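You operate a simulated robot arm through the tools that you are given. There is no shell and no other tool. Be economical: measure what you need, move in short steps, check, and stop when the job is done.

Carry out the task below with a simulated robot arm. There is one attempt and no reset: what you move stays moved.

TASK
Put things in order on the top of the check bench. At the end: the silver spring from the top of the check bench is on the grey tray (marked "WORN"); the grey refill pack (marked "SOAP") from the top of the check bench stands on top of the brown tape roll; the blue relay from the top of the check bench stands where the grey ribbon cassette (marked "GOLD") stood; the yellow pin from the top of the check bench stands where the blue relay stood; the grey ribbon cassette from the top of the check bench stands where the grey refill pack stood; whatever was shut is shut again. Leave all else as you found it, and nothing knocked over.

The check looks at the end state, three seconds after you hand in, the way a careful person would. Anything else that was tipped, shoved, dropped, spilled or broken makes it a failure.

THE ROBOT
A 6-joint arm with a two-finger parallel gripper, fixed in place. Base frame: the origin is at the foot of the arm, x ahead of it, y to its left, z up; the work surface is at about z = 0.86. Units: m, rad, N and s.
With the tool pointing down near the work surface it reaches from about 0.24 to 0.64 m from the base axis. Its first joint turns from -1.152 to 1.152 rad. Payload 2.7 kg.
The tool frame sits at the grasp point between the pads (the TCP): z along the fingers, y along the line on which they close. The tips reach 0.023 m beyond it. Largest opening 0.094 m; finger width 0.038, thickness 0.01; the body of the gripper, 0.054 by 0.096 m, starts 0.039 m behind the TCP.
Orientation is that of the tool frame in the base frame, as [roll, pitch, yaw] about the fixed x, y, z axes, in that order (R = Rz(yaw) Ry(pitch) Rx(roll)). With the fingers straight down and closing along the base's y, the tool's x points along the base's -x, its y along +y and its z along -z.

THE INTERFACE
- The arm moves only by the tool move_arm. Its argument "steps" is one flat list of numbers, 7 for each row, row after row: the shift along the tool's x, y, z in units of 30 mm (1.0 is 30 mm), then the turn, a rotation vector about the tool's x, y, z in units of 8 degrees (1.0 is 8 degrees), then the finger opening in m, from 0 to 0.094. In form: [tx, ty, tz, ax, ay, az, fingers, tx, ty, tz, ax, ay, az, fingers, ...]. A call has 1 to 12 rows; each row shifts and turns the commanded pose from where the row before left it, along the tool's axes as they then stand. A call with a number of a shift or a turn outside -1 to 1 is refused whole. Each row takes 0.2 s and may step no farther than 0.05 m and 0.15 rad from the row before; otherwise, or with a gripper value out of range, the whole call is refused. A pose out of reach is approached as far as the arm can. The call stops where the force on the tool passes 40 N (or 10 N more than at its start, if that is more) or the arm is blocked; 0.2 s more then pass. Each finger travels about 0.045 m/s and halts on what it meets, pressing with about 29 N; the grip force reading is that of the motor and also rises with nothing between the fingers. The clock runs only during rows and for 0.2 s after the last one: add rows that do not move to give the fingers time. The reply holds the time, the measured pose of the TCP, the force on the tool along the base axes, the opening and the grip force, in the units named above and with some noise.
- Cameras (640 x 400 px; columns grow to the right, rows downward): "scene" is fixed at [0.0726, -0.4226, 1.4186]; the picture's right is [0.83, -0.56, 0.00], its down [-0.24, -0.36, -0.90] and it looks along [0.50, 0.75, -0.43] (base axes); focal length 309 px, centre (320, 200). "wrist" rides on the gripper at [0.086, 0.016, -0.074] in the tool frame; the picture's right is [-0.18, 0.98, 0.00], its down [-0.58, -0.11, -0.81] and it looks along [-0.79, -0.15, 0.59] (tool axes); focal length 243 px, centre (320, 200). There is no depth. A picture from a camera that has moved, and an enlarged one, comes with that camera's place and axes in the base frame and with its lens.
- grab_frame(camera): a new picture of that camera. The clock stands still meanwhile.
- inspect(camera, box): a new picture of the part [left, top, right, bottom] of that camera's present view, enlarged. The clock stands still meanwhile.
- job_done(): hands the job in; it is judged then, once.

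Go step by step. Nothing tells you positions but the pictures and the camera data: compare them with the known pose of the tool, close in by small moves and look again before you grip or let go. The budget is 120 turns and 76 pictures, counting those below and the enlarged ones. Unless the task says otherwise, let go and move clear before handing in, and close with one line.

The tools are called after "Call:" as name(argument=value, ...) on one line, values as JSON. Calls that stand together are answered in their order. move_arm: Moves the arm, as the interface text tells. Its arguments: {"type":"object","properties":{"steps":{"type":"array"}},"required":["steps"]} The other tools are called the same way: grab_frame (camera) takes a picture; inspect (camera, box) takes an enlarged picture of a part of a camera's view; job_done () hands the job in.

At the start:

```text
time_s: 0.0
tcp_pos: [0.3908, 0.0204, 1.2327]
ee_rot: [3.14, 0.0, -3.14]
ft_force: [-0.4, 0.3, 0.3]
width: 0.0942
gripper_force: 0.1
```

scene: 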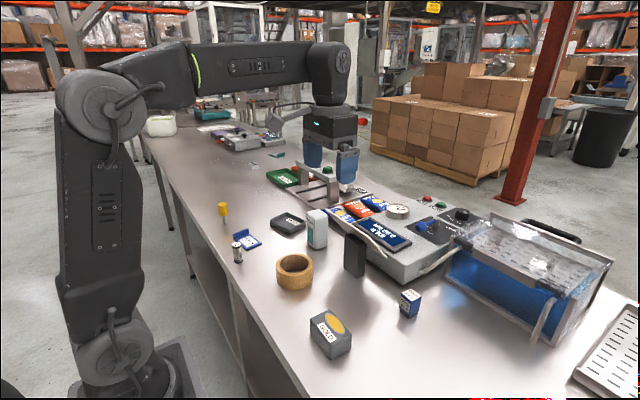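
wrist: 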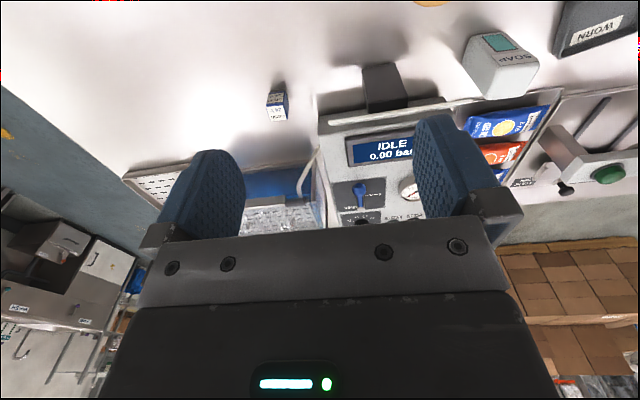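

I see a bench with the spring, relay, pin, cassette, refill pack, tape roll and trays. I'll enlarge parts of the scene to identify and measure things.

Call:
inspect(camera="scene", box=[200, 180, 360, 280])

Call:
inspect(camera="scene", box=[280, 260, 440, 360])

Call:
inspect(camera="scene", box=[320, 150, 640, 350])

```text
4.00 times, centred on (280, 230) of scene
camera zoom: at [0.0726, -0.4226, 1.4186], right [0.83, -0.56, 0.0], down [-0.24, -0.36, -0.9], along [0.5, 0.75, -0.43], focal length 1235 px, centre (480, 80)
```

zoom: 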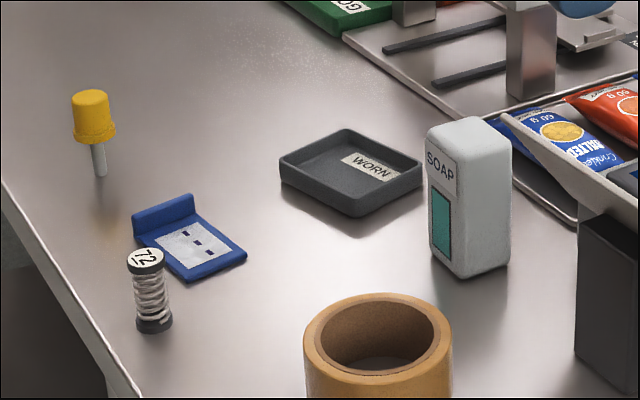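

```text
4.00 times, centred on (360, 310) of scene
camera zoom: at [0.0726, -0.4226, 1.4186], right [0.83, -0.56, 0.0], down [-0.24, -0.36, -0.9], along [0.5, 0.75, -0.43], focal length 1235 px, centre (160, -240)
```

zoom: 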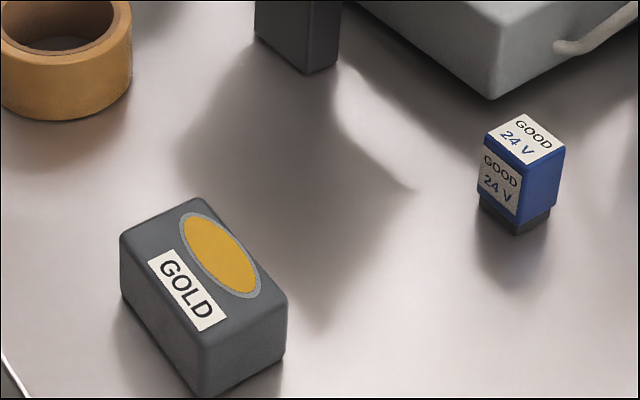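

```text
2.00 times, centred on (480, 250) of scene
camera zoom: at [0.0726, -0.4226, 1.4186], right [0.83, -0.56, 0.0], down [-0.24, -0.36, -0.9], along [0.5, 0.75, -0.43], focal length 618 px, centre (0, 100)
```

zoom: 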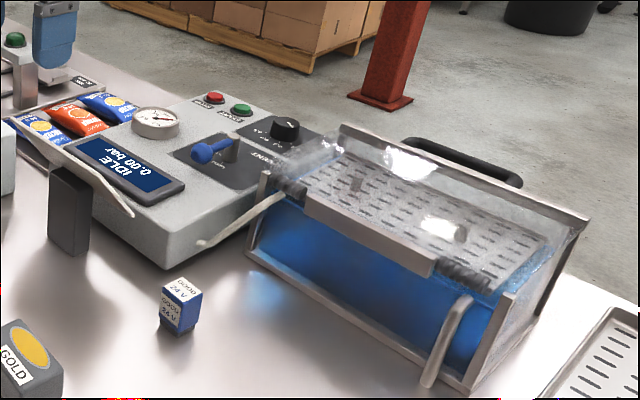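

Initial estimates (base frame): spring (.292,.337), pin (.331,.575), tray (.517,.443), soap (.53,.27), roll (.39,.171), cassette (.352,-.047), relay (.555,-.085). Next I move the wrist camera over the left area for a view from above.

Call:
move_arm(steps=[0, 0.96, 0.2, 0, 0, 0, 0.094, 0, 0.96, 0.2, 0, 0, 0, 0.094, 0, 0.96, 0.2, 0, 0, 0, 0.094, 0, 0.96, 0.2, 0, 0, 0, 0.094, 0, 0.96, 0.2, 0, 0, 0, 0.094, 0, 0.96, 0.2, 0, 0, 0, 0.094, 0, 0.96, 0.2, 0, 0, 0, 0.094, 0, 0.96, 0.2, 0, 0, 0, 0.094, 0, 0, 0, 0, 1, 0, 0.094, 0, 0, 0, 0, 1, 0, 0.094, 0, 0, 0, 0, 1, 0, 0.094, 0, 0, 0, 0, 1, 0, 0.094])

Call:
grab_frame(camera="wrist")

```text
time_s: 2.6
tcp_pos: [0.3717, 0.2456, 1.1607]
ee_rot: [3.14, -0.558, -3.141]
ft_force: [0.5, -0.1, -0.4]
width: 0.094
gripper_force: 0.1
out of reach, approached as far as the arm can: row 12
```

```text
70 pictures are left
camera wrist: at [0.3375, 0.2603, 1.2709], right [0.16, 0.98, -0.1], down [0.92, -0.11, 0.38], along [0.36, -0.15, -0.92], focal length 243 px, centre (320, 200)
```

wrist: 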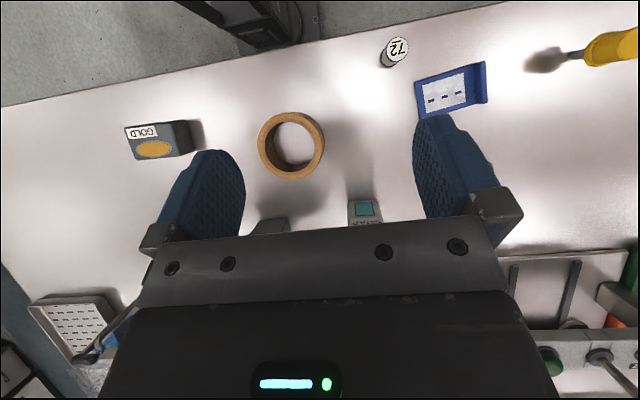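

A useful top-down view. I'll enlarge the roll and soap, and the spring and pin.

Call:
inspect(camera="wrist", box=[240, 90, 400, 240])

Call:
inspect(camera="wrist", box=[370, 10, 640, 120])

```text
2.67 times, centred on (320, 165) of wrist
camera zoom: at [0.3375, 0.2603, 1.2709], right [0.16, 0.98, -0.1], down [0.92, -0.11, 0.38], along [0.36, -0.15, -0.92], focal length 647 px, centre (320, 293)
```

zoom: 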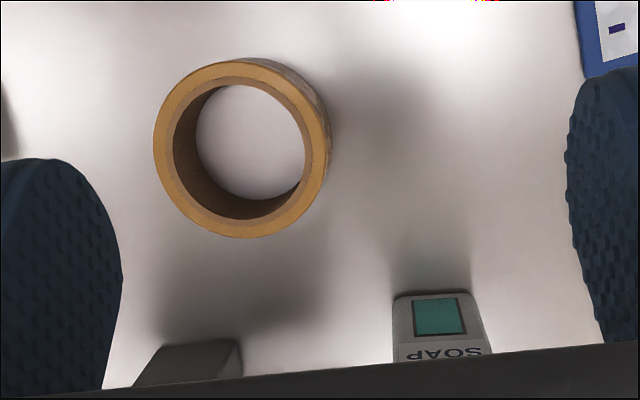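

```text
2.37 times, centred on (505, 65) of wrist
camera zoom: at [0.3375, 0.2603, 1.2709], right [0.16, 0.98, -0.1], down [0.92, -0.11, 0.38], along [0.36, -0.15, -0.92], focal length 575 px, centre (-118, 520)
```

zoom: 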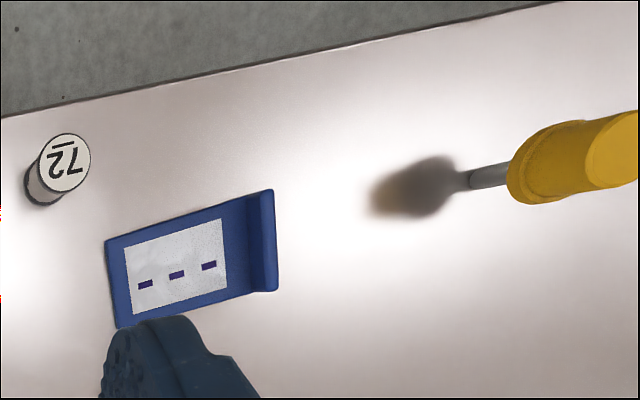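

The roll is a true ring (outer ≈.10, hole ≈.075), so the soap (≈.04×.046) has to stand upright over the rim. Next I restore the tool to vertical and turn it toward the spring's bearing.

Call:
move_arm(steps=[0, 0, 0, 0, -1, 0, 0.094, 0, 0, 0, 0, -1, 0, 0.094, 0, 0, 0, 0, -1, 0, 0.094, 0, 0, 0, 0, -1, 0, 0.094, 0, 0, 0, 0, 0, -1, 0.07, 0, 0, 0, 0, 0, -1, 0.07, 0, 0, 0, 0, 0, -1, 0.06, 0, 0, 0, 0, 0, -1, 0.055, 0, 0, 0, 0, 0, -1, 0.055, 0, 0, 0, 0, 0, -1, 0.055])

```text
time_s: 4.8
tcp_pos: [0.3728, 0.2446, 1.1614]
ee_rot: [3.141, 0.001, -2.301]
ft_force: [0.7, -0.3, 0.4]
width: 0.0548
gripper_force: 0.0
```

Tool is vertical at yaw 48° outward. Moving above the spring to look.

Call:
move_arm(steps=[-0.066, 0.785, 0.875, 0, 0, 0, 0.055, -0.066, 0.785, 0.875, 0, 0, 0, 0.055, -0.066, 0.785, 0.875, 0, 0, 0, 0.055, -0.066, 0.785, 0.875, 0, 0, 0, 0.055, -0.066, 0.785, 0.875, 0, 0, 0, 0.055])

Call:
grab_frame(camera="wrist")

Call:
grab_frame(camera="scene")

```text
time_s: 6.0
tcp_pos: [0.2911, 0.332, 1.0309]
ee_rot: [-3.141, -0.001, -2.303]
ft_force: [0.6, 0.4, -0.5]
width: 0.0548
gripper_force: 0.1
```

```text
67 pictures are left
camera wrist: at [0.2203, 0.278, 1.1065], right [-0.61, 0.79, 0.0], down [0.47, 0.36, 0.81], along [0.64, 0.49, -0.59], focal length 243 px, centre (320, 200)
```

wrist: 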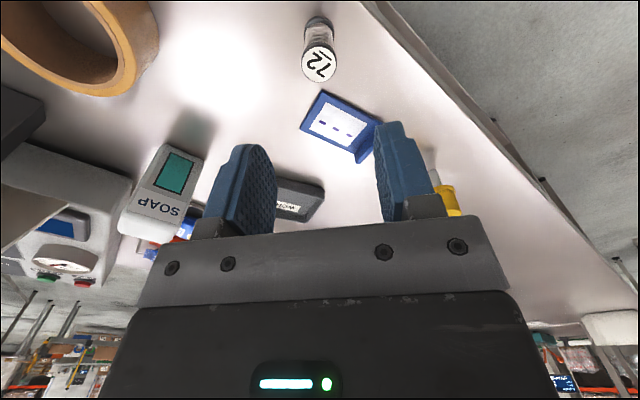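

```text
66 pictures are left
```

scene: 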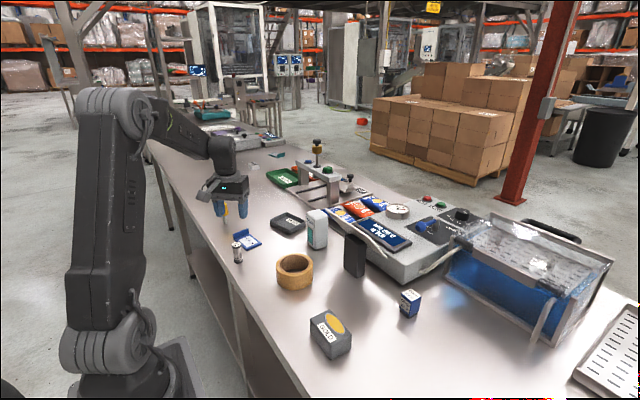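

The spring is within a millimetre of directly below the TCP. Descending to grip its upper part.

Call:
move_arm(steps=[0, 0, 0.874, 0, 0, 0, 0.055, 0, 0, 0.874, 0, 0, 0, 0.055, 0, 0, 0.874, 0, 0, 0, 0.055, 0, 0, 0.874, 0, 0, 0, 0.055, 0, 0, 0.874, 0, 0, 0, 0.055])

Call:
grab_frame(camera="wrist")

Call:
inspect(camera="scene", box=[200, 200, 280, 280])

```text
time_s: 7.2
tcp_pos: [0.2902, 0.3339, 0.8998]
ee_rot: [3.14, 0.0, -2.305]
ft_force: [0.0, 0.6, 0.0]
width: 0.0552
gripper_force: 0.0
```

```text
65 pictures are left
camera wrist: at [0.2206, 0.2791, 0.975], right [-0.61, 0.79, 0.0], down [0.47, 0.36, 0.81], along [0.64, 0.49, -0.59], focal length 243 px, centre (320, 200)
```

wrist: 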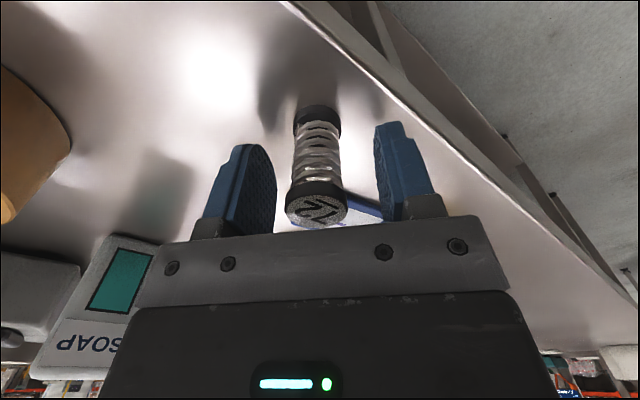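

```text
5.00 times, centred on (240, 240) of scene
camera zoom: at [0.0726, -0.4226, 1.4186], right [0.83, -0.56, 0.0], down [-0.24, -0.36, -0.9], along [0.5, 0.75, -0.43], focal length 1544 px, centre (720, 0)
```

zoom: 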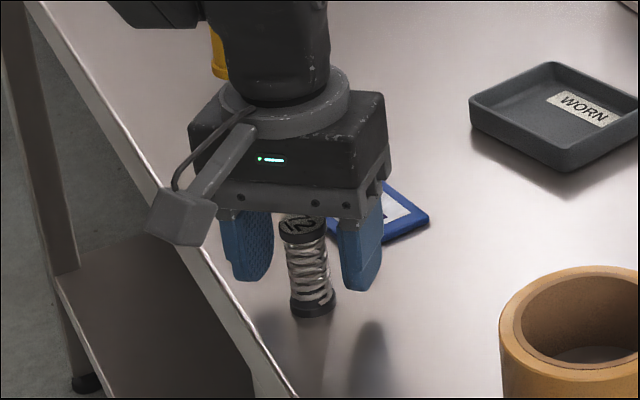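

The spring sits between the pads; closing.

Call:
move_arm(steps=[0, 0, 0, 0, 0, 0, 0.015, 0, 0, 0, 0, 0, 0, 0.015, 0, 0, 0, 0, 0, 0, 0.015, 0, 0, -0.5, 0, 0, 0, 0.015, 0, 0, -0.9, 0, 0, 0, 0.015])

Call:
grab_frame(camera="wrist")

```text
time_s: 8.4
tcp_pos: [0.2911, 0.332, 0.9413]
ee_rot: [3.141, -0.001, -2.303]
ft_force: [-0.5, 0.0, -1.0]
width: 0.0257
gripper_force: 29.1
```

```text
63 pictures are left
camera wrist: at [0.2205, 0.2772, 1.0172], right [-0.61, 0.79, 0.0], down [0.47, 0.36, 0.81], along [0.64, 0.49, -0.59], focal length 243 px, centre (320, 200)
```

wrist: 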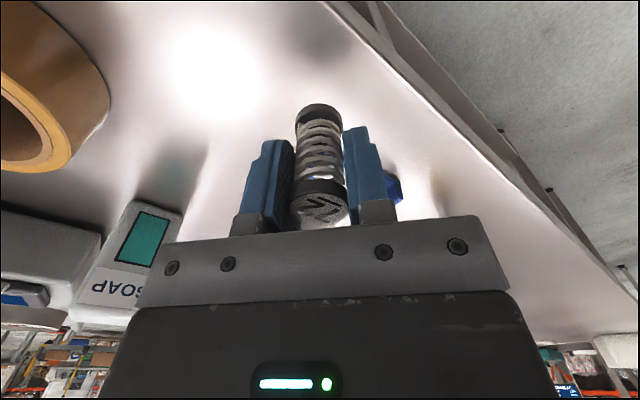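

The spring is held and lifted. Raising it further and heading over the WORN tray, checking reach.

Call:
move_arm(steps=[0, 0, -1, 0, 0, 0, 0.015, 0, 0, -1, 0, 0, 0, 0.015, -0.87, -0.389, 0, 0, 0, 0, 0.015, -0.87, -0.389, 0, 0, 0, 0, 0.015, -0.87, -0.389, 0, 0, 0, 0, 0.015, -0.87, -0.389, 0, 0, 0, 0, 0.015, -0.87, -0.389, 0, 0, 0, 0, 0.015, -0.87, -0.389, 0, 0, 0, 0, 0.015, 0, 0, 0, 0, 0, 0.94, 0.015, -0.87, -0.389, 0, 0, 0, 0, 0.015])

Call:
grab_frame(camera="wrist")

```text
time_s: 10.6
tcp_pos: [0.4771, 0.4066, 0.9991]
ee_rot: [-3.141, -0.002, -2.437]
ft_force: [-0.8, -0.7, -0.4]
width: 0.0258
gripper_force: 28.8
```

```text
62 pictures are left
camera wrist: at [0.3991, 0.3638, 1.0757], right [-0.5, 0.87, 0.0], down [0.51, 0.3, 0.81], along [0.7, 0.4, -0.59], focal length 243 px, centre (320, 200)
```

wrist: 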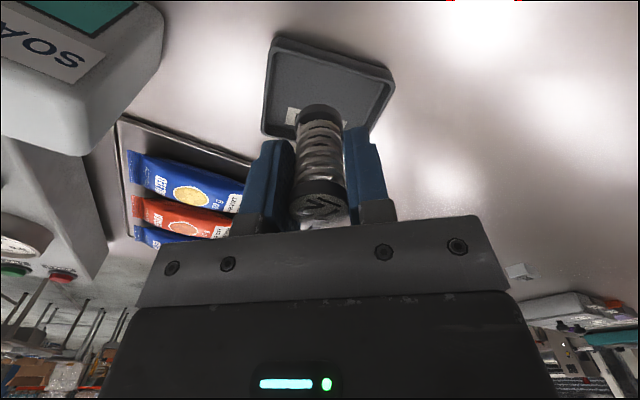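

The tray centre is ~33 mm farther out radially. Trying to extend while vertical.

Call:
move_arm(steps=[-0.5, 0, 0.3, 0, 0, 0, 0.015, -0.5, 0, 0.3, 0, 0, 0, 0.015])

```text
time_s: 11.2
tcp_pos: [0.4821, 0.4113, 0.9822]
ee_rot: [-3.141, -0.002, -2.436]
ft_force: [-0.2, 0.4, -0.8]
width: 0.0258
gripper_force: 29.5
out of reach, approached as far as the arm can: row 1, 2
```

Vertical reach ends at r≈.634, short of the tray. I'll set the spring down on a free spot nearby, tilt the tool outward, and regrip so the spring stays upright while the reach grows.

Call:
move_arm(steps=[0.8, -0.11, 0, 0, 0, 0, 0.015, 0.8, -0.11, 0, 0, 0, 0, 0.015, 0.8, -0.11, 0, 0, 0, 0, 0.015, 0, 0, 0.9, 0, 0, 0, 0.015, 0, 0, 0.9, 0, 0, 0, 0.015, 0, 0, 0.6, 0, 0, 0, 0.015, 0, 0, 0.1, 0, 0, 0, 0.015])

Call:
inspect(camera="scene", box=[220, 170, 340, 270])

```text
time_s: 12.8
tcp_pos: [0.4334, 0.3575, 0.9093]
ee_rot: [-3.141, 0.0, -2.434]
ft_force: [0.1, 0.4, -0.2]
width: 0.0259
gripper_force: 29.0
```

```text
4.00 times, centred on (280, 220) of scene
camera zoom: at [0.0726, -0.4226, 1.4186], right [0.83, -0.56, 0.0], down [-0.24, -0.36, -0.9], along [0.5, 0.75, -0.43], focal length 1235 px, centre (480, 120)
```

zoom: 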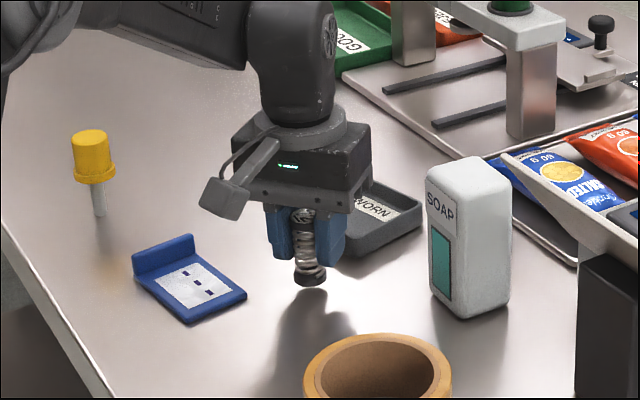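

Spring is about 9 mm above the bench in a clear spot; lowering gently.

Call:
move_arm(steps=[0, 0, 0.13, 0, 0, 0, 0.015, 0, 0, 0.1, 0, 0, 0, 0.015, 0, 0, 0.04, 0, 0, 0, 0.015, 0, 0, 0, 0, 0, 0, 0.015])

```text
time_s: 13.8
tcp_pos: [0.4334, 0.3573, 0.9011]
ee_rot: [3.141, 0.0, -2.435]
ft_force: [-0.8, 0.2, -1.1]
width: 0.0259
gripper_force: 28.9
```

Call:
move_arm(steps=[0, 0, 0.03, 0, 0, 0, 0.015, 0, 0, 0, 0, 0, 0, 0.015])

Call:
inspect(camera="scene", box=[270, 210, 330, 250])

```text
time_s: 14.4
tcp_pos: [0.4345, 0.3578, 0.8989]
ee_rot: [-3.14, 0.002, -2.436]
ft_force: [-1.9, -1.2, 4.7]
width: 0.0258
gripper_force: 29.4
```

```text
10.00 times, centred on (300, 230) of scene
camera zoom: at [0.0725, -0.4227, 1.4186], right [0.83, -0.56, 0.0], down [-0.24, -0.36, -0.9], along [0.5, 0.75, -0.43], focal length 3088 px, centre (520, -100)
```

zoom: 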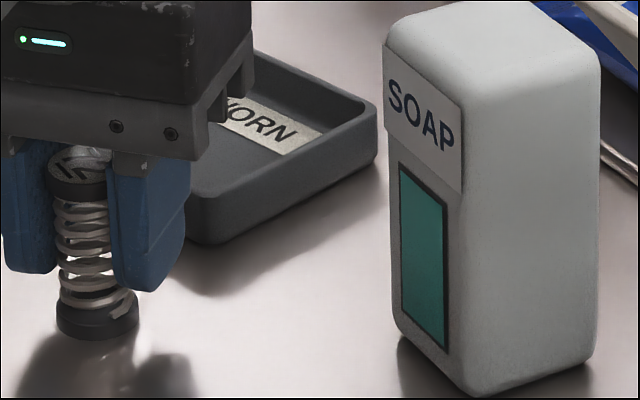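

Contact felt. Opening, tilting outward 16° about the TCP, raising a bit, then regripping.

Call:
move_arm(steps=[0, 0, 0, 0, 0, 0, 0.055, 0, 0, 0, 0, 0, 0, 0.055, 0, 0, 0, 0, -1, 0, 0.055, 0, 0, 0, 0, -1, 0, 0.055, -0.055, 0, -0.192, 0, 0, 0, 0.055, 0, 0, 0, 0, 0, 0, 0.055])

Call:
inspect(camera="scene", box=[260, 190, 340, 250])

```text
time_s: 15.8
tcp_pos: [0.4344, 0.3579, 0.9044]
ee_rot: [3.141, 0.282, -2.434]
ft_force: [-0.6, -0.2, 1.0]
width: 0.0553
gripper_force: 0.1
```

```text
6.67 times, centred on (300, 220) of scene
camera zoom: at [0.0726, -0.4226, 1.4186], right [0.83, -0.56, 0.0], down [-0.24, -0.36, -0.9], along [0.5, 0.75, -0.43], focal length 2058 px, centre (453, 67)
```

zoom: 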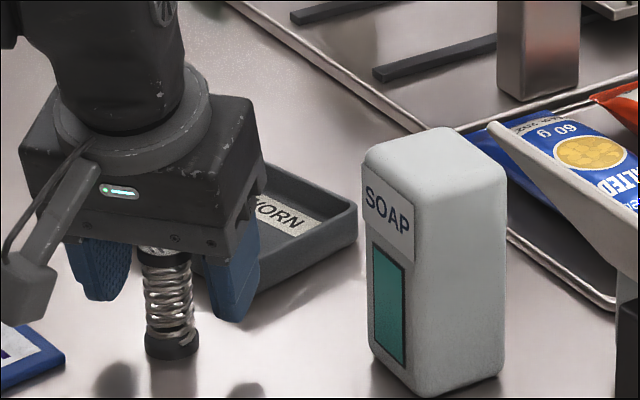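

Regripping, lifting 40 mm and extending outward over the tray.

Call:
move_arm(steps=[0, 0, 0, 0, 0, 0, 0.015, 0, 0, 0, 0, 0, 0, 0.015, 0, 0, 0, 0, 0, 0, 0.015, -0.184, 0, -0.641, 0, 0, 0, 0.015, -0.184, 0, -0.641, 0, 0, 0, 0.015, -0.737, 0.075, 0.212, 0, 0, 0, 0.015, -0.737, 0.075, 0.212, 0, 0, 0, 0.015, -0.737, 0.075, 0.212, 0, 0, 0, 0.015, -0.737, 0.075, 0.212, 0, 0, 0, 0.015])

Call:
grab_frame(camera="wrist")

Call:
inspect(camera="scene", box=[250, 170, 350, 245])

```text
time_s: 17.8
tcp_pos: [0.4984, 0.4239, 0.9455]
ee_rot: [3.14, 0.28, -2.434]
ft_force: [-0.3, -0.7, -0.5]
width: 0.0259
gripper_force: 29.2
```

```text
58 pictures are left
camera wrist: at [0.4086, 0.3687, 0.994], right [-0.5, 0.86, 0.05], down [0.33, 0.14, 0.94], along [0.8, 0.49, -0.35], focal length 243 px, centre (320, 200)
```

wrist: 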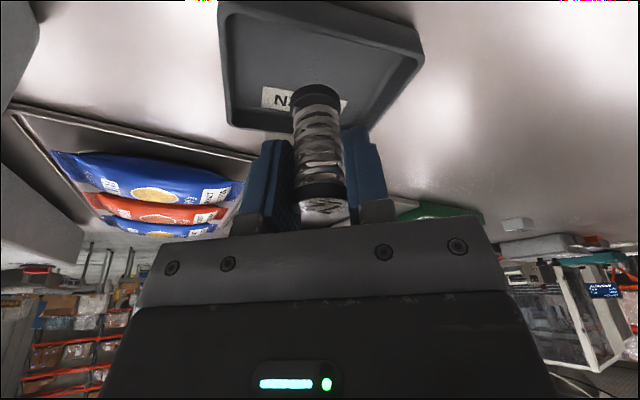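

```text
5.33 times, centred on (300, 208) of scene
camera zoom: at [0.0726, -0.4226, 1.4186], right [0.83, -0.56, 0.0], down [-0.24, -0.36, -0.9], along [0.5, 0.75, -0.43], focal length 1647 px, centre (427, 160)
```

zoom: 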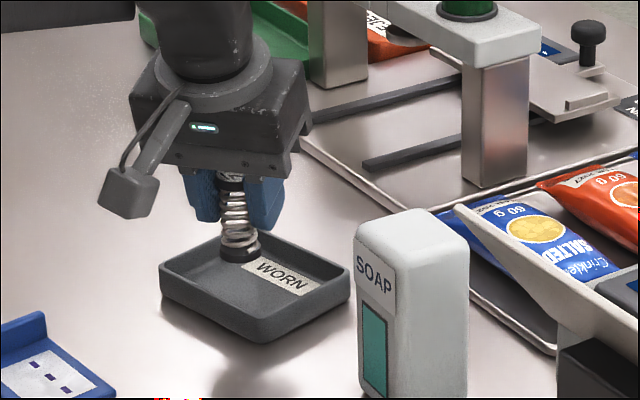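

Reach works with the tilt. Tray centre is at ≈(.507,.429), so I go 9 mm farther out, then lower.

Call:
move_arm(steps=[-0.288, 0, 0.083, 0, 0, 0, 0.015, 0.152, 0, 0.529, 0, 0, 0, 0.015, 0.138, 0, 0.48, 0, 0, 0, 0.015, 0, 0, 0, 0, 0, 0, 0.015])

Call:
inspect(camera="scene", box=[260, 190, 330, 240])

```text
time_s: 18.8
tcp_pos: [0.5052, 0.4303, 0.9123]
ee_rot: [3.141, 0.279, -2.434]
ft_force: [0.3, -0.5, -0.8]
width: 0.0258
gripper_force: 28.5
```

```text
8.00 times, centred on (295, 215) of scene
camera zoom: at [0.0726, -0.4226, 1.4186], right [0.83, -0.56, 0.0], down [-0.24, -0.36, -0.9], along [0.5, 0.75, -0.43], focal length 2470 px, centre (520, 80)
```

zoom: 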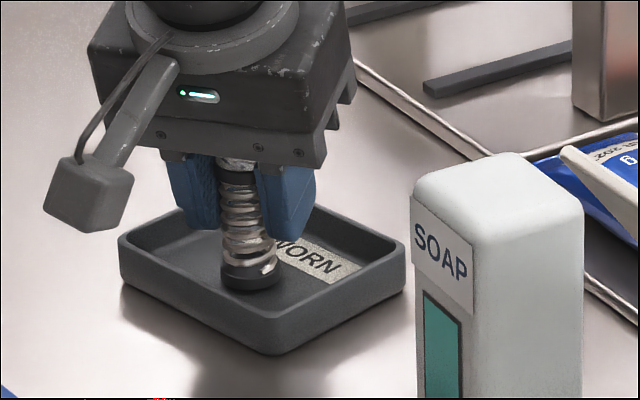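

Inside the tray outline, well centred. Lowering gently until contact.

Call:
move_arm(steps=[0.0124, 0, 0.0432, 0, 0, 0, 0.015, 0.0124, 0, 0.0432, 0, 0, 0, 0.015, 0, 0, 0, 0, 0, 0, 0.015])

```text
time_s: 19.6
tcp_pos: [0.5052, 0.4302, 0.9109]
ee_rot: [-3.142, 0.279, -2.434]
ft_force: [1.0, 0.1, -0.6]
width: 0.026
gripper_force: 29.0
```

Call:
move_arm(steps=[0.0165, 0, 0.0576, 0, 0, 0, 0.015, 0, 0, 0, 0, 0, 0, 0.015])

```text
time_s: 20.2
tcp_pos: [0.5047, 0.4301, 0.9094]
ee_rot: [-3.141, 0.283, -2.434]
ft_force: [-0.8, -0.5, 6.5]
width: 0.0258
gripper_force: 29.3
```

Contact (6.5 N). Opening and rising straight up.

Call:
move_arm(steps=[0, 0, 0, 0, 0, 0, 0.05, 0, 0, 0, 0, 0, 0, 0.05, 0, 0, 0, 0, 0, 0, 0.05, -0.22, 0, -0.77, 0, 0, 0, 0.05, -0.22, 0, -0.77, 0, 0, 0, 0.05, -0.22, 0, -0.77, 0, 0, 0, 0.05, -0.22, 0, -0.77, 0, 0, 0, 0.05])

Call:
inspect(camera="scene", box=[200, 160, 340, 250])

```text
time_s: 21.8
tcp_pos: [0.5048, 0.4292, 1.0032]
ee_rot: [3.142, 0.279, -2.436]
ft_force: [0.1, 0.0, -0.8]
width: 0.0499
gripper_force: 0.0
```

```text
4.44 times, centred on (270, 205) of scene
camera zoom: at [0.0726, -0.4226, 1.4186], right [0.83, -0.56, 0.0], down [-0.24, -0.36, -0.9], along [0.5, 0.75, -0.43], focal length 1372 px, centre (542, 178)
```

zoom: 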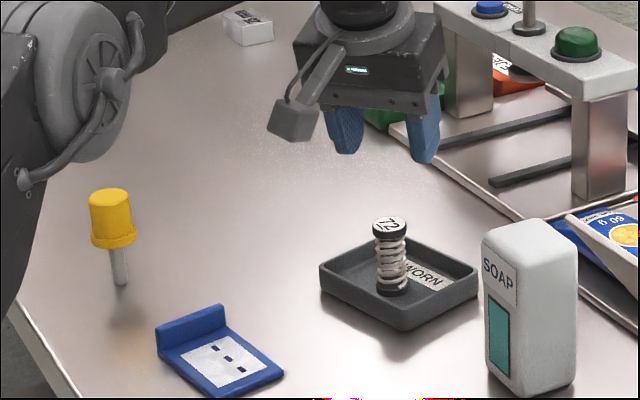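

The spring stands in the tray. Next the soap: retract, straighten the tool, yaw back to closing along y, and look at it.

Call:
move_arm(steps=[0.559, -0.91, -0.681, 0, 0, 0, 0.06, 0.559, -0.91, -0.681, 0, 0, 0, 0.07, 0.559, -0.91, -0.681, 0, 0, 0, 0.08, 0.559, -0.91, -0.681, 0, 0, 0, 0.08, 0, 0, 0, 0, 1, 0, 0.08, 0, 0, 0, 0, 1, 0, 0.08, 0, 0, 0, 0, 0, 1, 0.08, 0, 0, 0, 0, 0, 1, 0.08, 0, 0, 0, 0, 0, 1, 0.08, 0, 0, 0, 0, 0, 1, 0.08, 0, 0, 0, 0, 0, 1, 0.08])

Call:
grab_frame(camera="wrist")

```text
time_s: 24.2
tcp_pos: [0.5107, 0.291, 1.0655]
ee_rot: [-3.14, 0.0, -3.137]
ft_force: [0.3, 0.3, -0.6]
width: 0.08
gripper_force: 0.2
```

```text
54 pictures are left
camera wrist: at [0.4225, 0.3062, 1.1409], right [0.18, 0.98, 0.0], down [0.58, -0.11, 0.81], along [0.79, -0.14, -0.59], focal length 243 px, centre (320, 200)
```

wrist: 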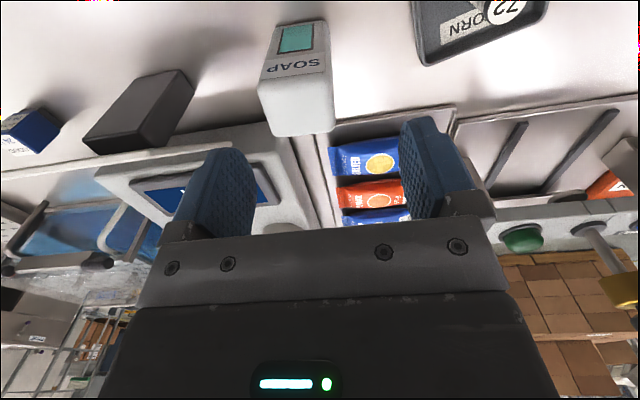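

Soap is axis-aligned, centred at ≈(.529,.269), top ≈.968. Centring over it and partly descending.

Call:
move_arm(steps=[-0.6, -0.73, 0, 0, 0, 0, 0.085, 0, 0, 0.8, 0, 0, 0, 0.085, 0, 0, 0.6, 0, 0, 0, 0.085])

Call:
grab_frame(camera="wrist")

Call:
inspect(camera="scene", box=[260, 170, 360, 260])

```text
time_s: 25.0
tcp_pos: [0.5282, 0.2678, 1.0205]
ee_rot: [3.141, 0.0, -3.133]
ft_force: [0.2, 0.7, 0.2]
width: 0.0846
gripper_force: 0.1
```

```text
53 pictures are left
camera wrist: at [0.4419, 0.2835, 1.0975], right [0.18, 0.98, 0.0], down [0.58, -0.1, 0.81], along [0.79, -0.14, -0.59], focal length 243 px, centre (320, 200)
```

wrist: 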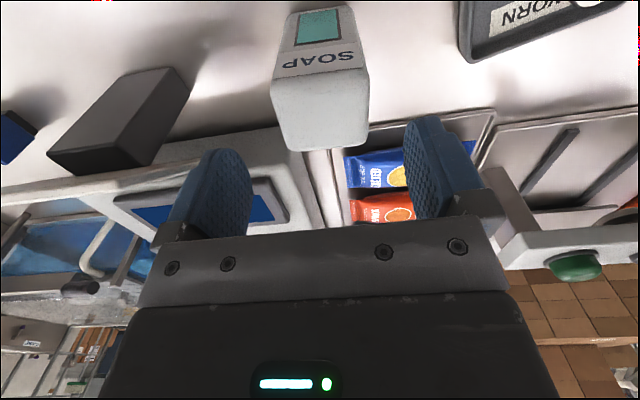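

```text
4.44 times, centred on (310, 215) of scene
camera zoom: at [0.0726, -0.4226, 1.4186], right [0.83, -0.56, 0.0], down [-0.24, -0.36, -0.9], along [0.5, 0.75, -0.43], focal length 1372 px, centre (364, 133)
```

zoom: 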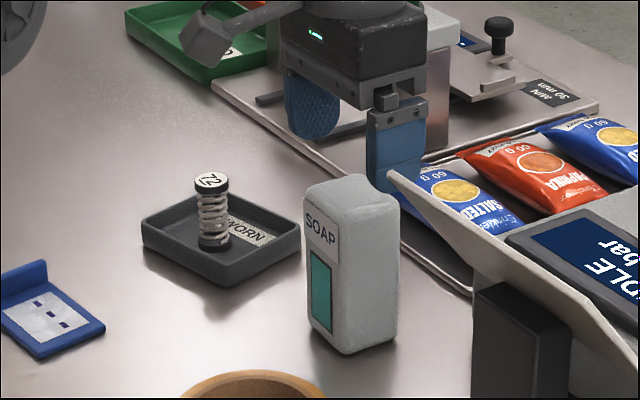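

Aligned within a few mm. Before descending, I check the slanted panel near the soap for clearance.

Call:
inspect(camera="wrist", box=[180, 60, 520, 260])

Call:
inspect(camera="scene", box=[320, 180, 440, 280])

```text
1.88 times, centred on (350, 160) of wrist
camera zoom: at [0.4419, 0.2835, 1.0975], right [0.18, 0.98, 0.0], down [0.58, -0.1, 0.81], along [0.79, -0.14, -0.59], focal length 457 px, centre (264, 275)
```

zoom: 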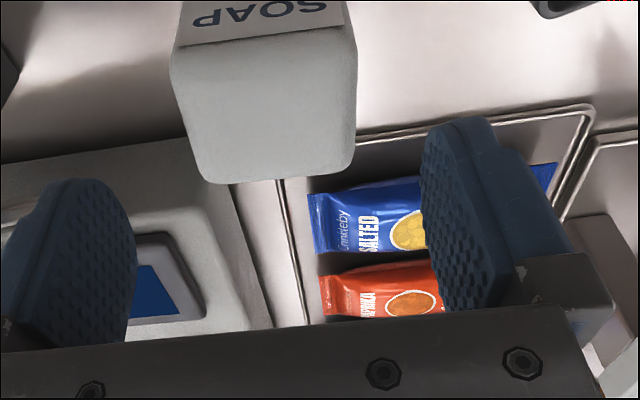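

```text
4.00 times, centred on (380, 230) of scene
camera zoom: at [0.0726, -0.4226, 1.4186], right [0.83, -0.56, 0.0], down [-0.24, -0.36, -0.9], along [0.5, 0.75, -0.43], focal length 1235 px, centre (80, 80)
```

zoom: 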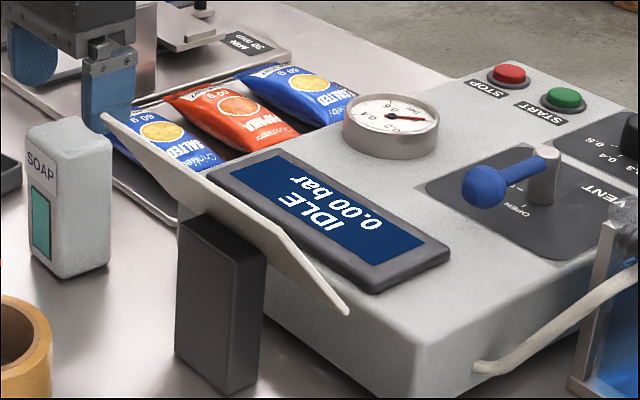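

The slanted panel may come close to the soap; I take a view from farther back to triangulate it.

Call:
move_arm(steps=[0.9, -0.7, -0.6, 0, 0, 0, 0.085, 0.9, -0.7, -0.6, 0, 0, 0, 0.085, 0.9, -0.7, -0.3, 0, 0, 0, 0.085, 0.9, -0.7, 0, 0, 0, 0, 0.085, 0.9, -0.7, 0, 0, 0, 0, 0.085])

Call:
grab_frame(camera="wrist")

Call:
inspect(camera="scene", box=[320, 180, 440, 280])

```text
time_s: 26.2
tcp_pos: [0.3931, 0.1618, 1.0664]
ee_rot: [-3.14, 0.0, -3.133]
ft_force: [0.2, 0.4, 0.1]
width: 0.085
gripper_force: 0.0
```

```text
49 pictures are left
camera wrist: at [0.3064, 0.1771, 1.1431], right [0.18, 0.98, 0.0], down [0.58, -0.1, 0.81], along [0.79, -0.14, -0.59], focal length 243 px, centre (320, 200)
```

wrist: 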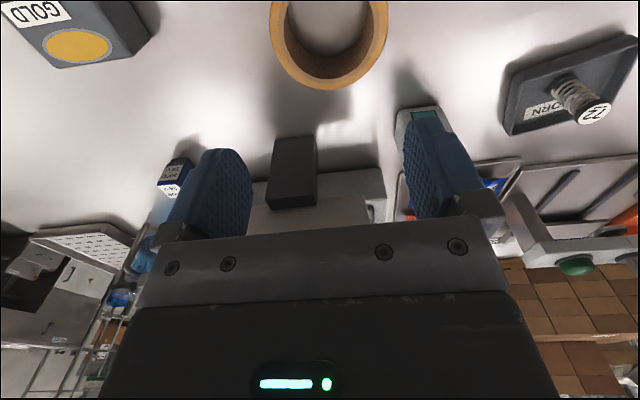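

```text
4.00 times, centred on (380, 230) of scene
camera zoom: at [0.0726, -0.4226, 1.4186], right [0.83, -0.56, 0.0], down [-0.24, -0.36, -0.9], along [0.5, 0.75, -0.43], focal length 1235 px, centre (80, 80)
```

zoom: 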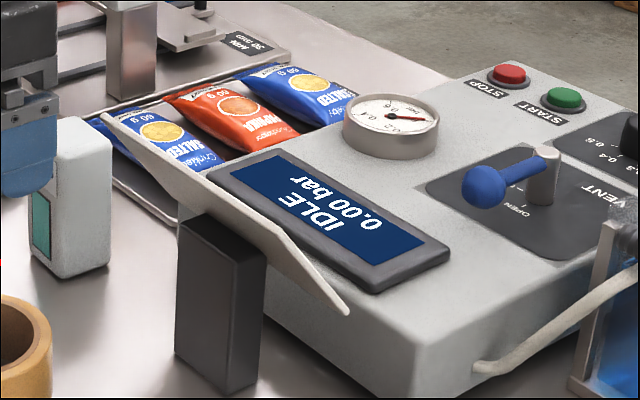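

Call:
inspect(camera="wrist", box=[220, 90, 480, 250])

```text
2.46 times, centred on (350, 170) of wrist
camera zoom: at [0.3064, 0.1771, 1.1431], right [0.18, 0.98, 0.0], down [0.58, -0.1, 0.81], along [0.79, -0.14, -0.59], focal length 597 px, centre (246, 274)
```

zoom: 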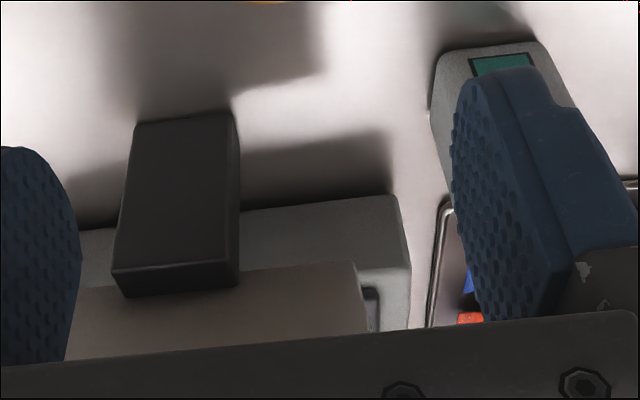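

The slanted board sits behind the black block at y≈.03–.19, x≈.50–.55, leaning toward the robot, so the soap grip at y≈.27 clears it. Returning over the soap by a safe path (y first, then x) and descending.

Call:
move_arm(steps=[0, 0.9, 0, 0, 0, 0, 0.085, 0, 0.9, 0, 0, 0, 0, 0.085, 0, 0.9, 0, 0, 0, 0, 0.085, 0, 0.9, 0, 0, 0, 0, 0.085, -0.9, 0, 0, 0, 0, 0, 0.085, -0.9, 0, 0, 0, 0, 0, 0.085, -0.9, 0, 0, 0, 0, 0, 0.085, -0.9, 0, 0, 0, 0, 0, 0.085, -0.93, 0, 0, 0, 0, 0, 0.085, 0, 0, 0.9, 0, 0, 0, 0.085, 0, 0, 0.6, 0, 0, 0, 0.085])

Call:
grab_frame(camera="wrist")

```text
time_s: 28.6
tcp_pos: [0.5302, 0.2709, 1.0222]
ee_rot: [-3.142, 0.0, -3.131]
ft_force: [-0.1, 0.0, 0.4]
width: 0.0849
gripper_force: 0.1
```

```text
46 pictures are left
camera wrist: at [0.4426, 0.2862, 1.0983], right [0.18, 0.98, 0.0], down [0.58, -0.1, 0.81], along [0.79, -0.14, -0.59], focal length 243 px, centre (320, 200)
```

wrist: 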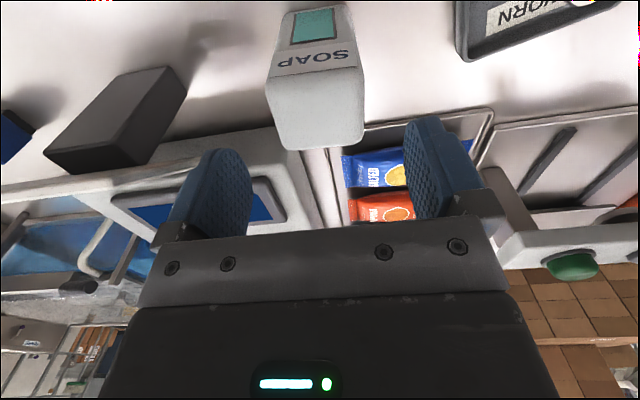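

Centred on the soap with ~3 cm clearance to the board. Descending and gripping.

Call:
move_arm(steps=[0, 0, 0.7, 0, 0, 0, 0.085, 0, 0, 0.7, 0, 0, 0, 0.085, 0, 0, 0.7, 0, 0, 0, 0.085, 0, 0, 0.7, 0, 0, 0, 0.085, 0, 0, 0, 0, 0, 0, 0.085])

Call:
grab_frame(camera="wrist")

Call:
inspect(camera="scene", box=[270, 180, 370, 260])

```text
time_s: 29.8
tcp_pos: [0.5286, 0.2724, 0.9376]
ee_rot: [-3.141, 0.001, -3.133]
ft_force: [0.6, 1.2, -0.5]
width: 0.0849
gripper_force: 0.2
```

```text
45 pictures are left
camera wrist: at [0.4414, 0.2865, 1.0145], right [0.18, 0.98, 0.0], down [0.58, -0.1, 0.81], along [0.79, -0.14, -0.59], focal length 243 px, centre (320, 200)
```

wrist: 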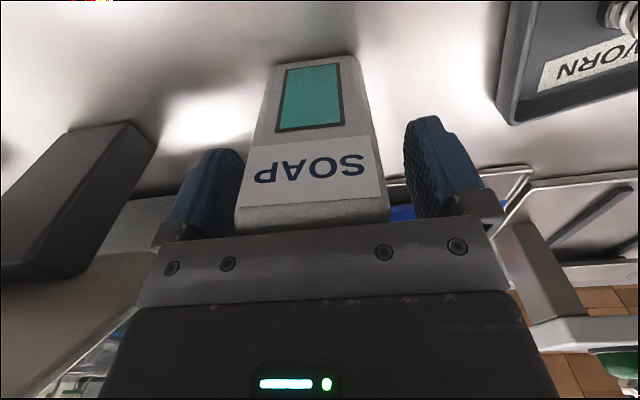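

```text
5.00 times, centred on (320, 220) of scene
camera zoom: at [0.0726, -0.4226, 1.4186], right [0.83, -0.56, 0.0], down [-0.24, -0.36, -0.9], along [0.5, 0.75, -0.43], focal length 1544 px, centre (320, 100)
```

zoom: 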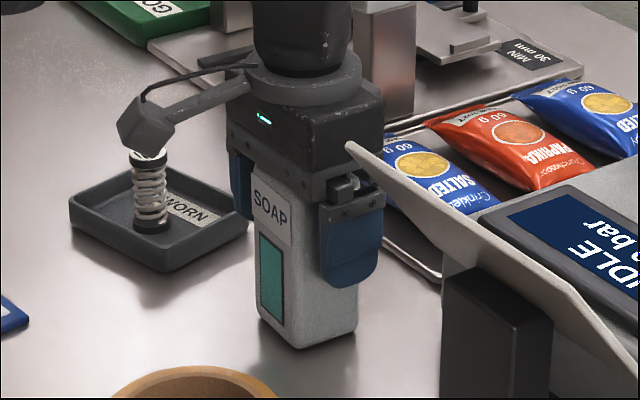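

Fingers straddle the soap well. Closing and lifting.

Call:
move_arm(steps=[0, 0, 0, 0, 0, 0, 0.035, 0, 0, 0, 0, 0, 0, 0.035, 0, 0, 0, 0, 0, 0, 0.035, 0, 0, 0, 0, 0, 0, 0.035, 0, 0, -0.3, 0, 0, 0, 0.035, 0, 0, -0.6, 0, 0, 0, 0.035])

Call:
inspect(camera="scene", box=[270, 180, 370, 260])

```text
time_s: 31.2
tcp_pos: [0.528, 0.2718, 0.9652]
ee_rot: [3.141, 0.0, -3.132]
ft_force: [0.4, -0.1, -3.2]
width: 0.0562
gripper_force: 29.1
```

```text
5.00 times, centred on (320, 220) of scene
camera zoom: at [0.0726, -0.4226, 1.4186], right [0.83, -0.56, 0.0], down [-0.24, -0.36, -0.9], along [0.5, 0.75, -0.43], focal length 1544 px, centre (320, 100)
```

zoom: 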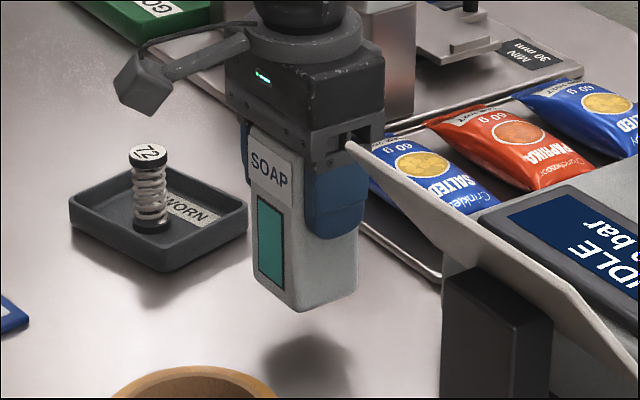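

Soap held (56 mm wide across y). Lifting, moving −x first, then −y, to above the roll's near (−x) rim at ≈(.353,.170).

Call:
move_arm(steps=[0, 0, -0.8, 0, 0, 0, 0.035, 0, 0, -0.8, 0, 0, 0, 0.035, 0.5, 0, -0.6, 0, 0, 0, 0.035, 0.9, 0, 0, 0, 0, 0, 0.035, 0.9, 0, 0, 0, 0, 0, 0.035, 0.9, 0, 0, 0, 0, 0, 0.035, 0.9, 0, 0, 0, 0, 0, 0.035, 0.9, -0.4, 0, 0, 0, 0, 0.035, 0.8, -0.8, 0, 0, 0, 0, 0.035, 0, -0.8, 0, 0, 0, 0, 0.035, 0, -0.8, 0, 0, 0, 0, 0.035, 0, -0.6, 0, 0, 0, 0, 0.035])

Call:
grab_frame(camera="wrist")

Call:
inspect(camera="scene", box=[240, 210, 360, 310])

```text
time_s: 33.8
tcp_pos: [0.3553, 0.1692, 1.0301]
ee_rot: [3.141, 0.001, -3.131]
ft_force: [0.2, -0.3, -2.8]
width: 0.0561
gripper_force: 28.9
```

```text
42 pictures are left
camera wrist: at [0.2676, 0.1837, 1.107], right [0.18, 0.98, 0.0], down [0.58, -0.1, 0.81], along [0.79, -0.14, -0.59], focal length 243 px, centre (320, 200)
```

wrist: 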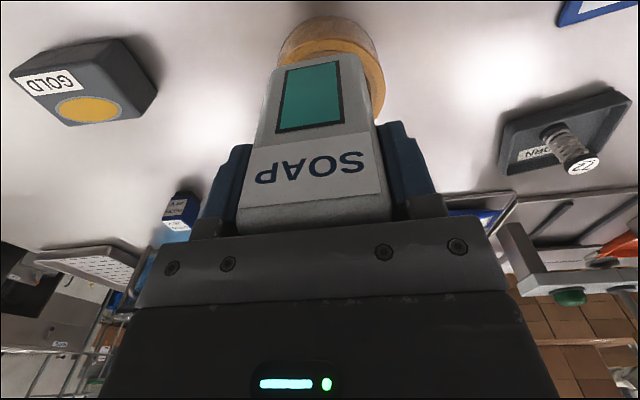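

```text
4.00 times, centred on (300, 260) of scene
camera zoom: at [0.0726, -0.4226, 1.4186], right [0.83, -0.56, 0.0], down [-0.24, -0.36, -0.9], along [0.5, 0.75, -0.43], focal length 1235 px, centre (400, -40)
```

zoom: 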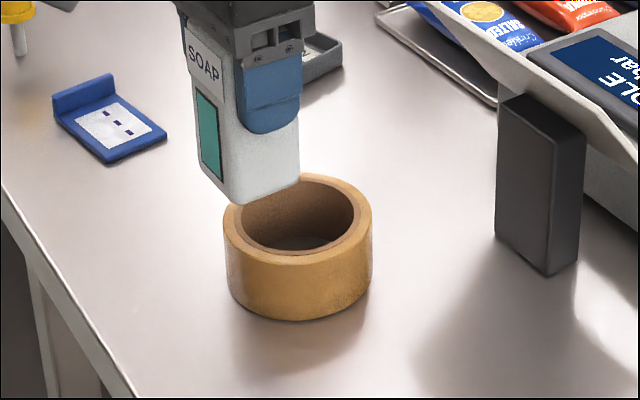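

Roll top ≈.907, centre ≈(.390,.170). Shifting 6 mm to −x so the soap's centre is over the rim, then lowering to just above it.

Call:
move_arm(steps=[0.2, 0.03, 0.3, 0, 0, 0, 0.035, 0, 0, 0.5, 0, 0, 0, 0.035, 0, 0, 0.43, 0, 0, 0, 0.035, 0, 0, 0, 0, 0, 0, 0.035])

Call:
inspect(camera="scene", box=[260, 220, 340, 300])

Call:
inspect(camera="wrist", box=[220, 0, 440, 140])

```text
time_s: 34.8
tcp_pos: [0.3487, 0.1699, 0.9946]
ee_rot: [-3.141, -0.001, -3.132]
ft_force: [0.7, 0.4, -3.5]
width: 0.0558
gripper_force: 29.0
```

```text
5.00 times, centred on (300, 260) of scene
camera zoom: at [0.0726, -0.4226, 1.4186], right [0.83, -0.56, 0.0], down [-0.24, -0.36, -0.9], along [0.5, 0.75, -0.43], focal length 1544 px, centre (420, -100)
```

zoom: 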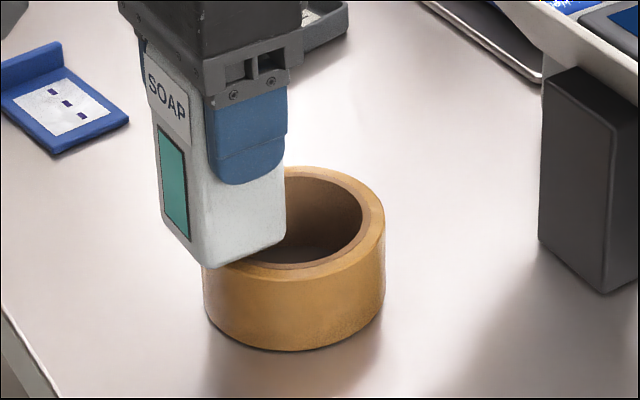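

```text
2.86 times, centred on (330, 70) of wrist
camera zoom: at [0.2613, 0.1851, 1.0703], right [0.18, 0.98, 0.0], down [0.58, -0.1, 0.81], along [0.79, -0.14, -0.59], focal length 693 px, centre (291, 571)
```

zoom: 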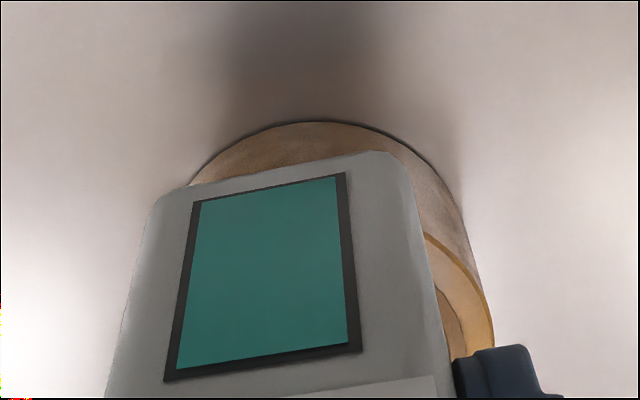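

Soap centre ≈(.350,.169); I'll nudge 3 mm toward the roll centre and lower gently to contact.

Call:
move_arm(steps=[-0.1, 0, 0.1, 0, 0, 0, 0.035, 0, 0, 0.08, 0, 0, 0, 0.035, 0, 0, 0.05, 0, 0, 0, 0.035, 0, 0, 0, 0, 0, 0, 0.035])

```text
time_s: 35.8
tcp_pos: [0.352, 0.1701, 0.9863]
ee_rot: [3.141, 0.0, -3.132]
ft_force: [-0.1, -0.6, -2.4]
width: 0.0557
gripper_force: 28.8
```

Call:
move_arm(steps=[0, 0, 0.05, 0, 0, 0, 0.035, 0, 0, 0, 0, 0, 0, 0.035])

```text
time_s: 36.4
tcp_pos: [0.3523, 0.1701, 0.987]
ee_rot: [-3.141, 0.001, -3.131]
ft_force: [-3.9, -0.1, 10.3]
width: 0.0562
gripper_force: 28.7
```

Call:
move_arm(steps=[0, 0, -0.025, 0, 0, 0, 0.035, 0, 0, 0, 0, 0, 0, 0.035])

Call:
inspect(camera="scene", box=[260, 210, 340, 300])

```text
time_s: 37.0
tcp_pos: [0.3524, 0.1687, 0.9864]
ee_rot: [-3.141, 0.001, -3.131]
ft_force: [-0.5, 2.0, 2.2]
width: 0.0555
gripper_force: 29.1
```

```text
4.44 times, centred on (300, 255) of scene
camera zoom: at [0.0725, -0.4226, 1.4186], right [0.83, -0.56, 0.0], down [-0.24, -0.36, -0.9], along [0.5, 0.75, -0.43], focal length 1372 px, centre (409, -44)
```

zoom: 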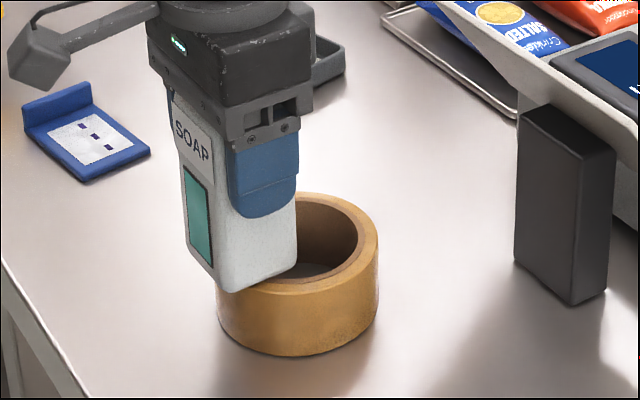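

It rests on the rim. Opening slightly first to see if it stays.

Call:
move_arm(steps=[0, 0, 0, 0, 0, 0, 0.06, 0, 0, 0, 0, 0, 0, 0.062, 0, 0, 0, 0, 0, 0, 0.064, 0, 0, 0, 0, 0, 0, 0.064])

Call:
inspect(camera="scene", box=[260, 210, 340, 300])

Call:
grab_frame(camera="wrist")

```text
time_s: 38.0
tcp_pos: [0.3533, 0.1695, 0.9864]
ee_rot: [3.14, -0.001, -3.133]
ft_force: [0.1, 0.4, 0.5]
width: 0.0638
gripper_force: 0.1
```

```text
4.44 times, centred on (300, 255) of scene
camera zoom: at [0.0726, -0.4226, 1.4186], right [0.83, -0.56, 0.0], down [-0.24, -0.36, -0.9], along [0.5, 0.75, -0.43], focal length 1372 px, centre (409, -44)
```

zoom: 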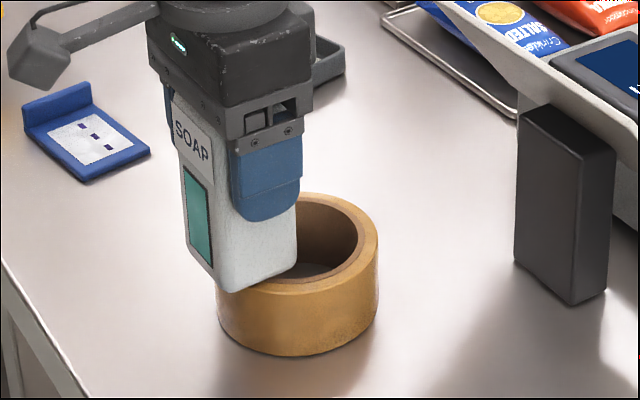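

```text
36 pictures are left
camera wrist: at [0.2652, 0.1841, 1.0629], right [0.18, 0.98, 0.0], down [0.58, -0.1, 0.81], along [0.79, -0.14, -0.59], focal length 243 px, centre (320, 200)
```

wrist: 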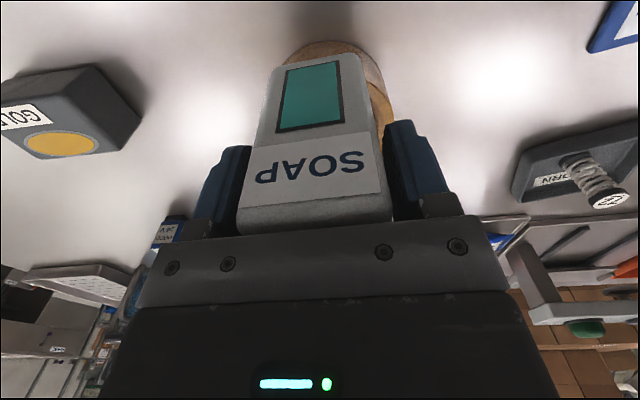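

The soap stays upright when freed. Opening further and rising straight up.

Call:
move_arm(steps=[0, 0, 0, 0, 0, 0, 0.075, 0, 0, 0, 0, 0, 0, 0.084, 0, 0, -0.3, 0, 0, 0, 0.084, 0, 0, -0.7, 0, 0, 0, 0.084, 0, 0, -0.9, 0, 0, 0, 0.084, 0, 0, -0.9, 0, 0, 0, 0.084, 0, 0, -0.9, 0, 0, 0, 0.084])

Call:
inspect(camera="scene", box=[240, 200, 360, 300])

```text
time_s: 39.6
tcp_pos: [0.3523, 0.1684, 1.0985]
ee_rot: [-3.14, 0.001, -3.133]
ft_force: [0.2, 0.9, -0.2]
width: 0.084
gripper_force: 0.0
```

```text
4.00 times, centred on (300, 250) of scene
camera zoom: at [0.0726, -0.4226, 1.4186], right [0.83, -0.56, 0.0], down [-0.24, -0.36, -0.9], along [0.5, 0.75, -0.43], focal length 1235 px, centre (400, 0)
```

zoom: 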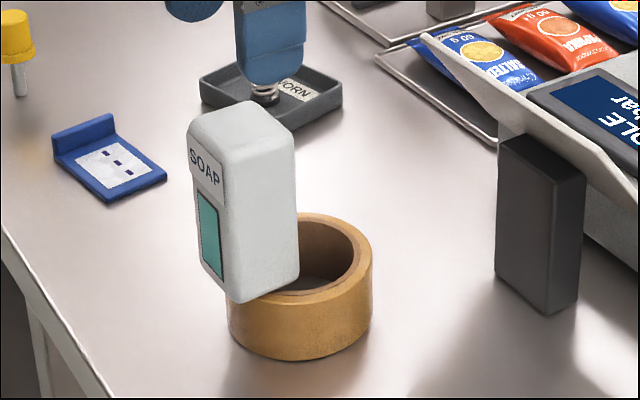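

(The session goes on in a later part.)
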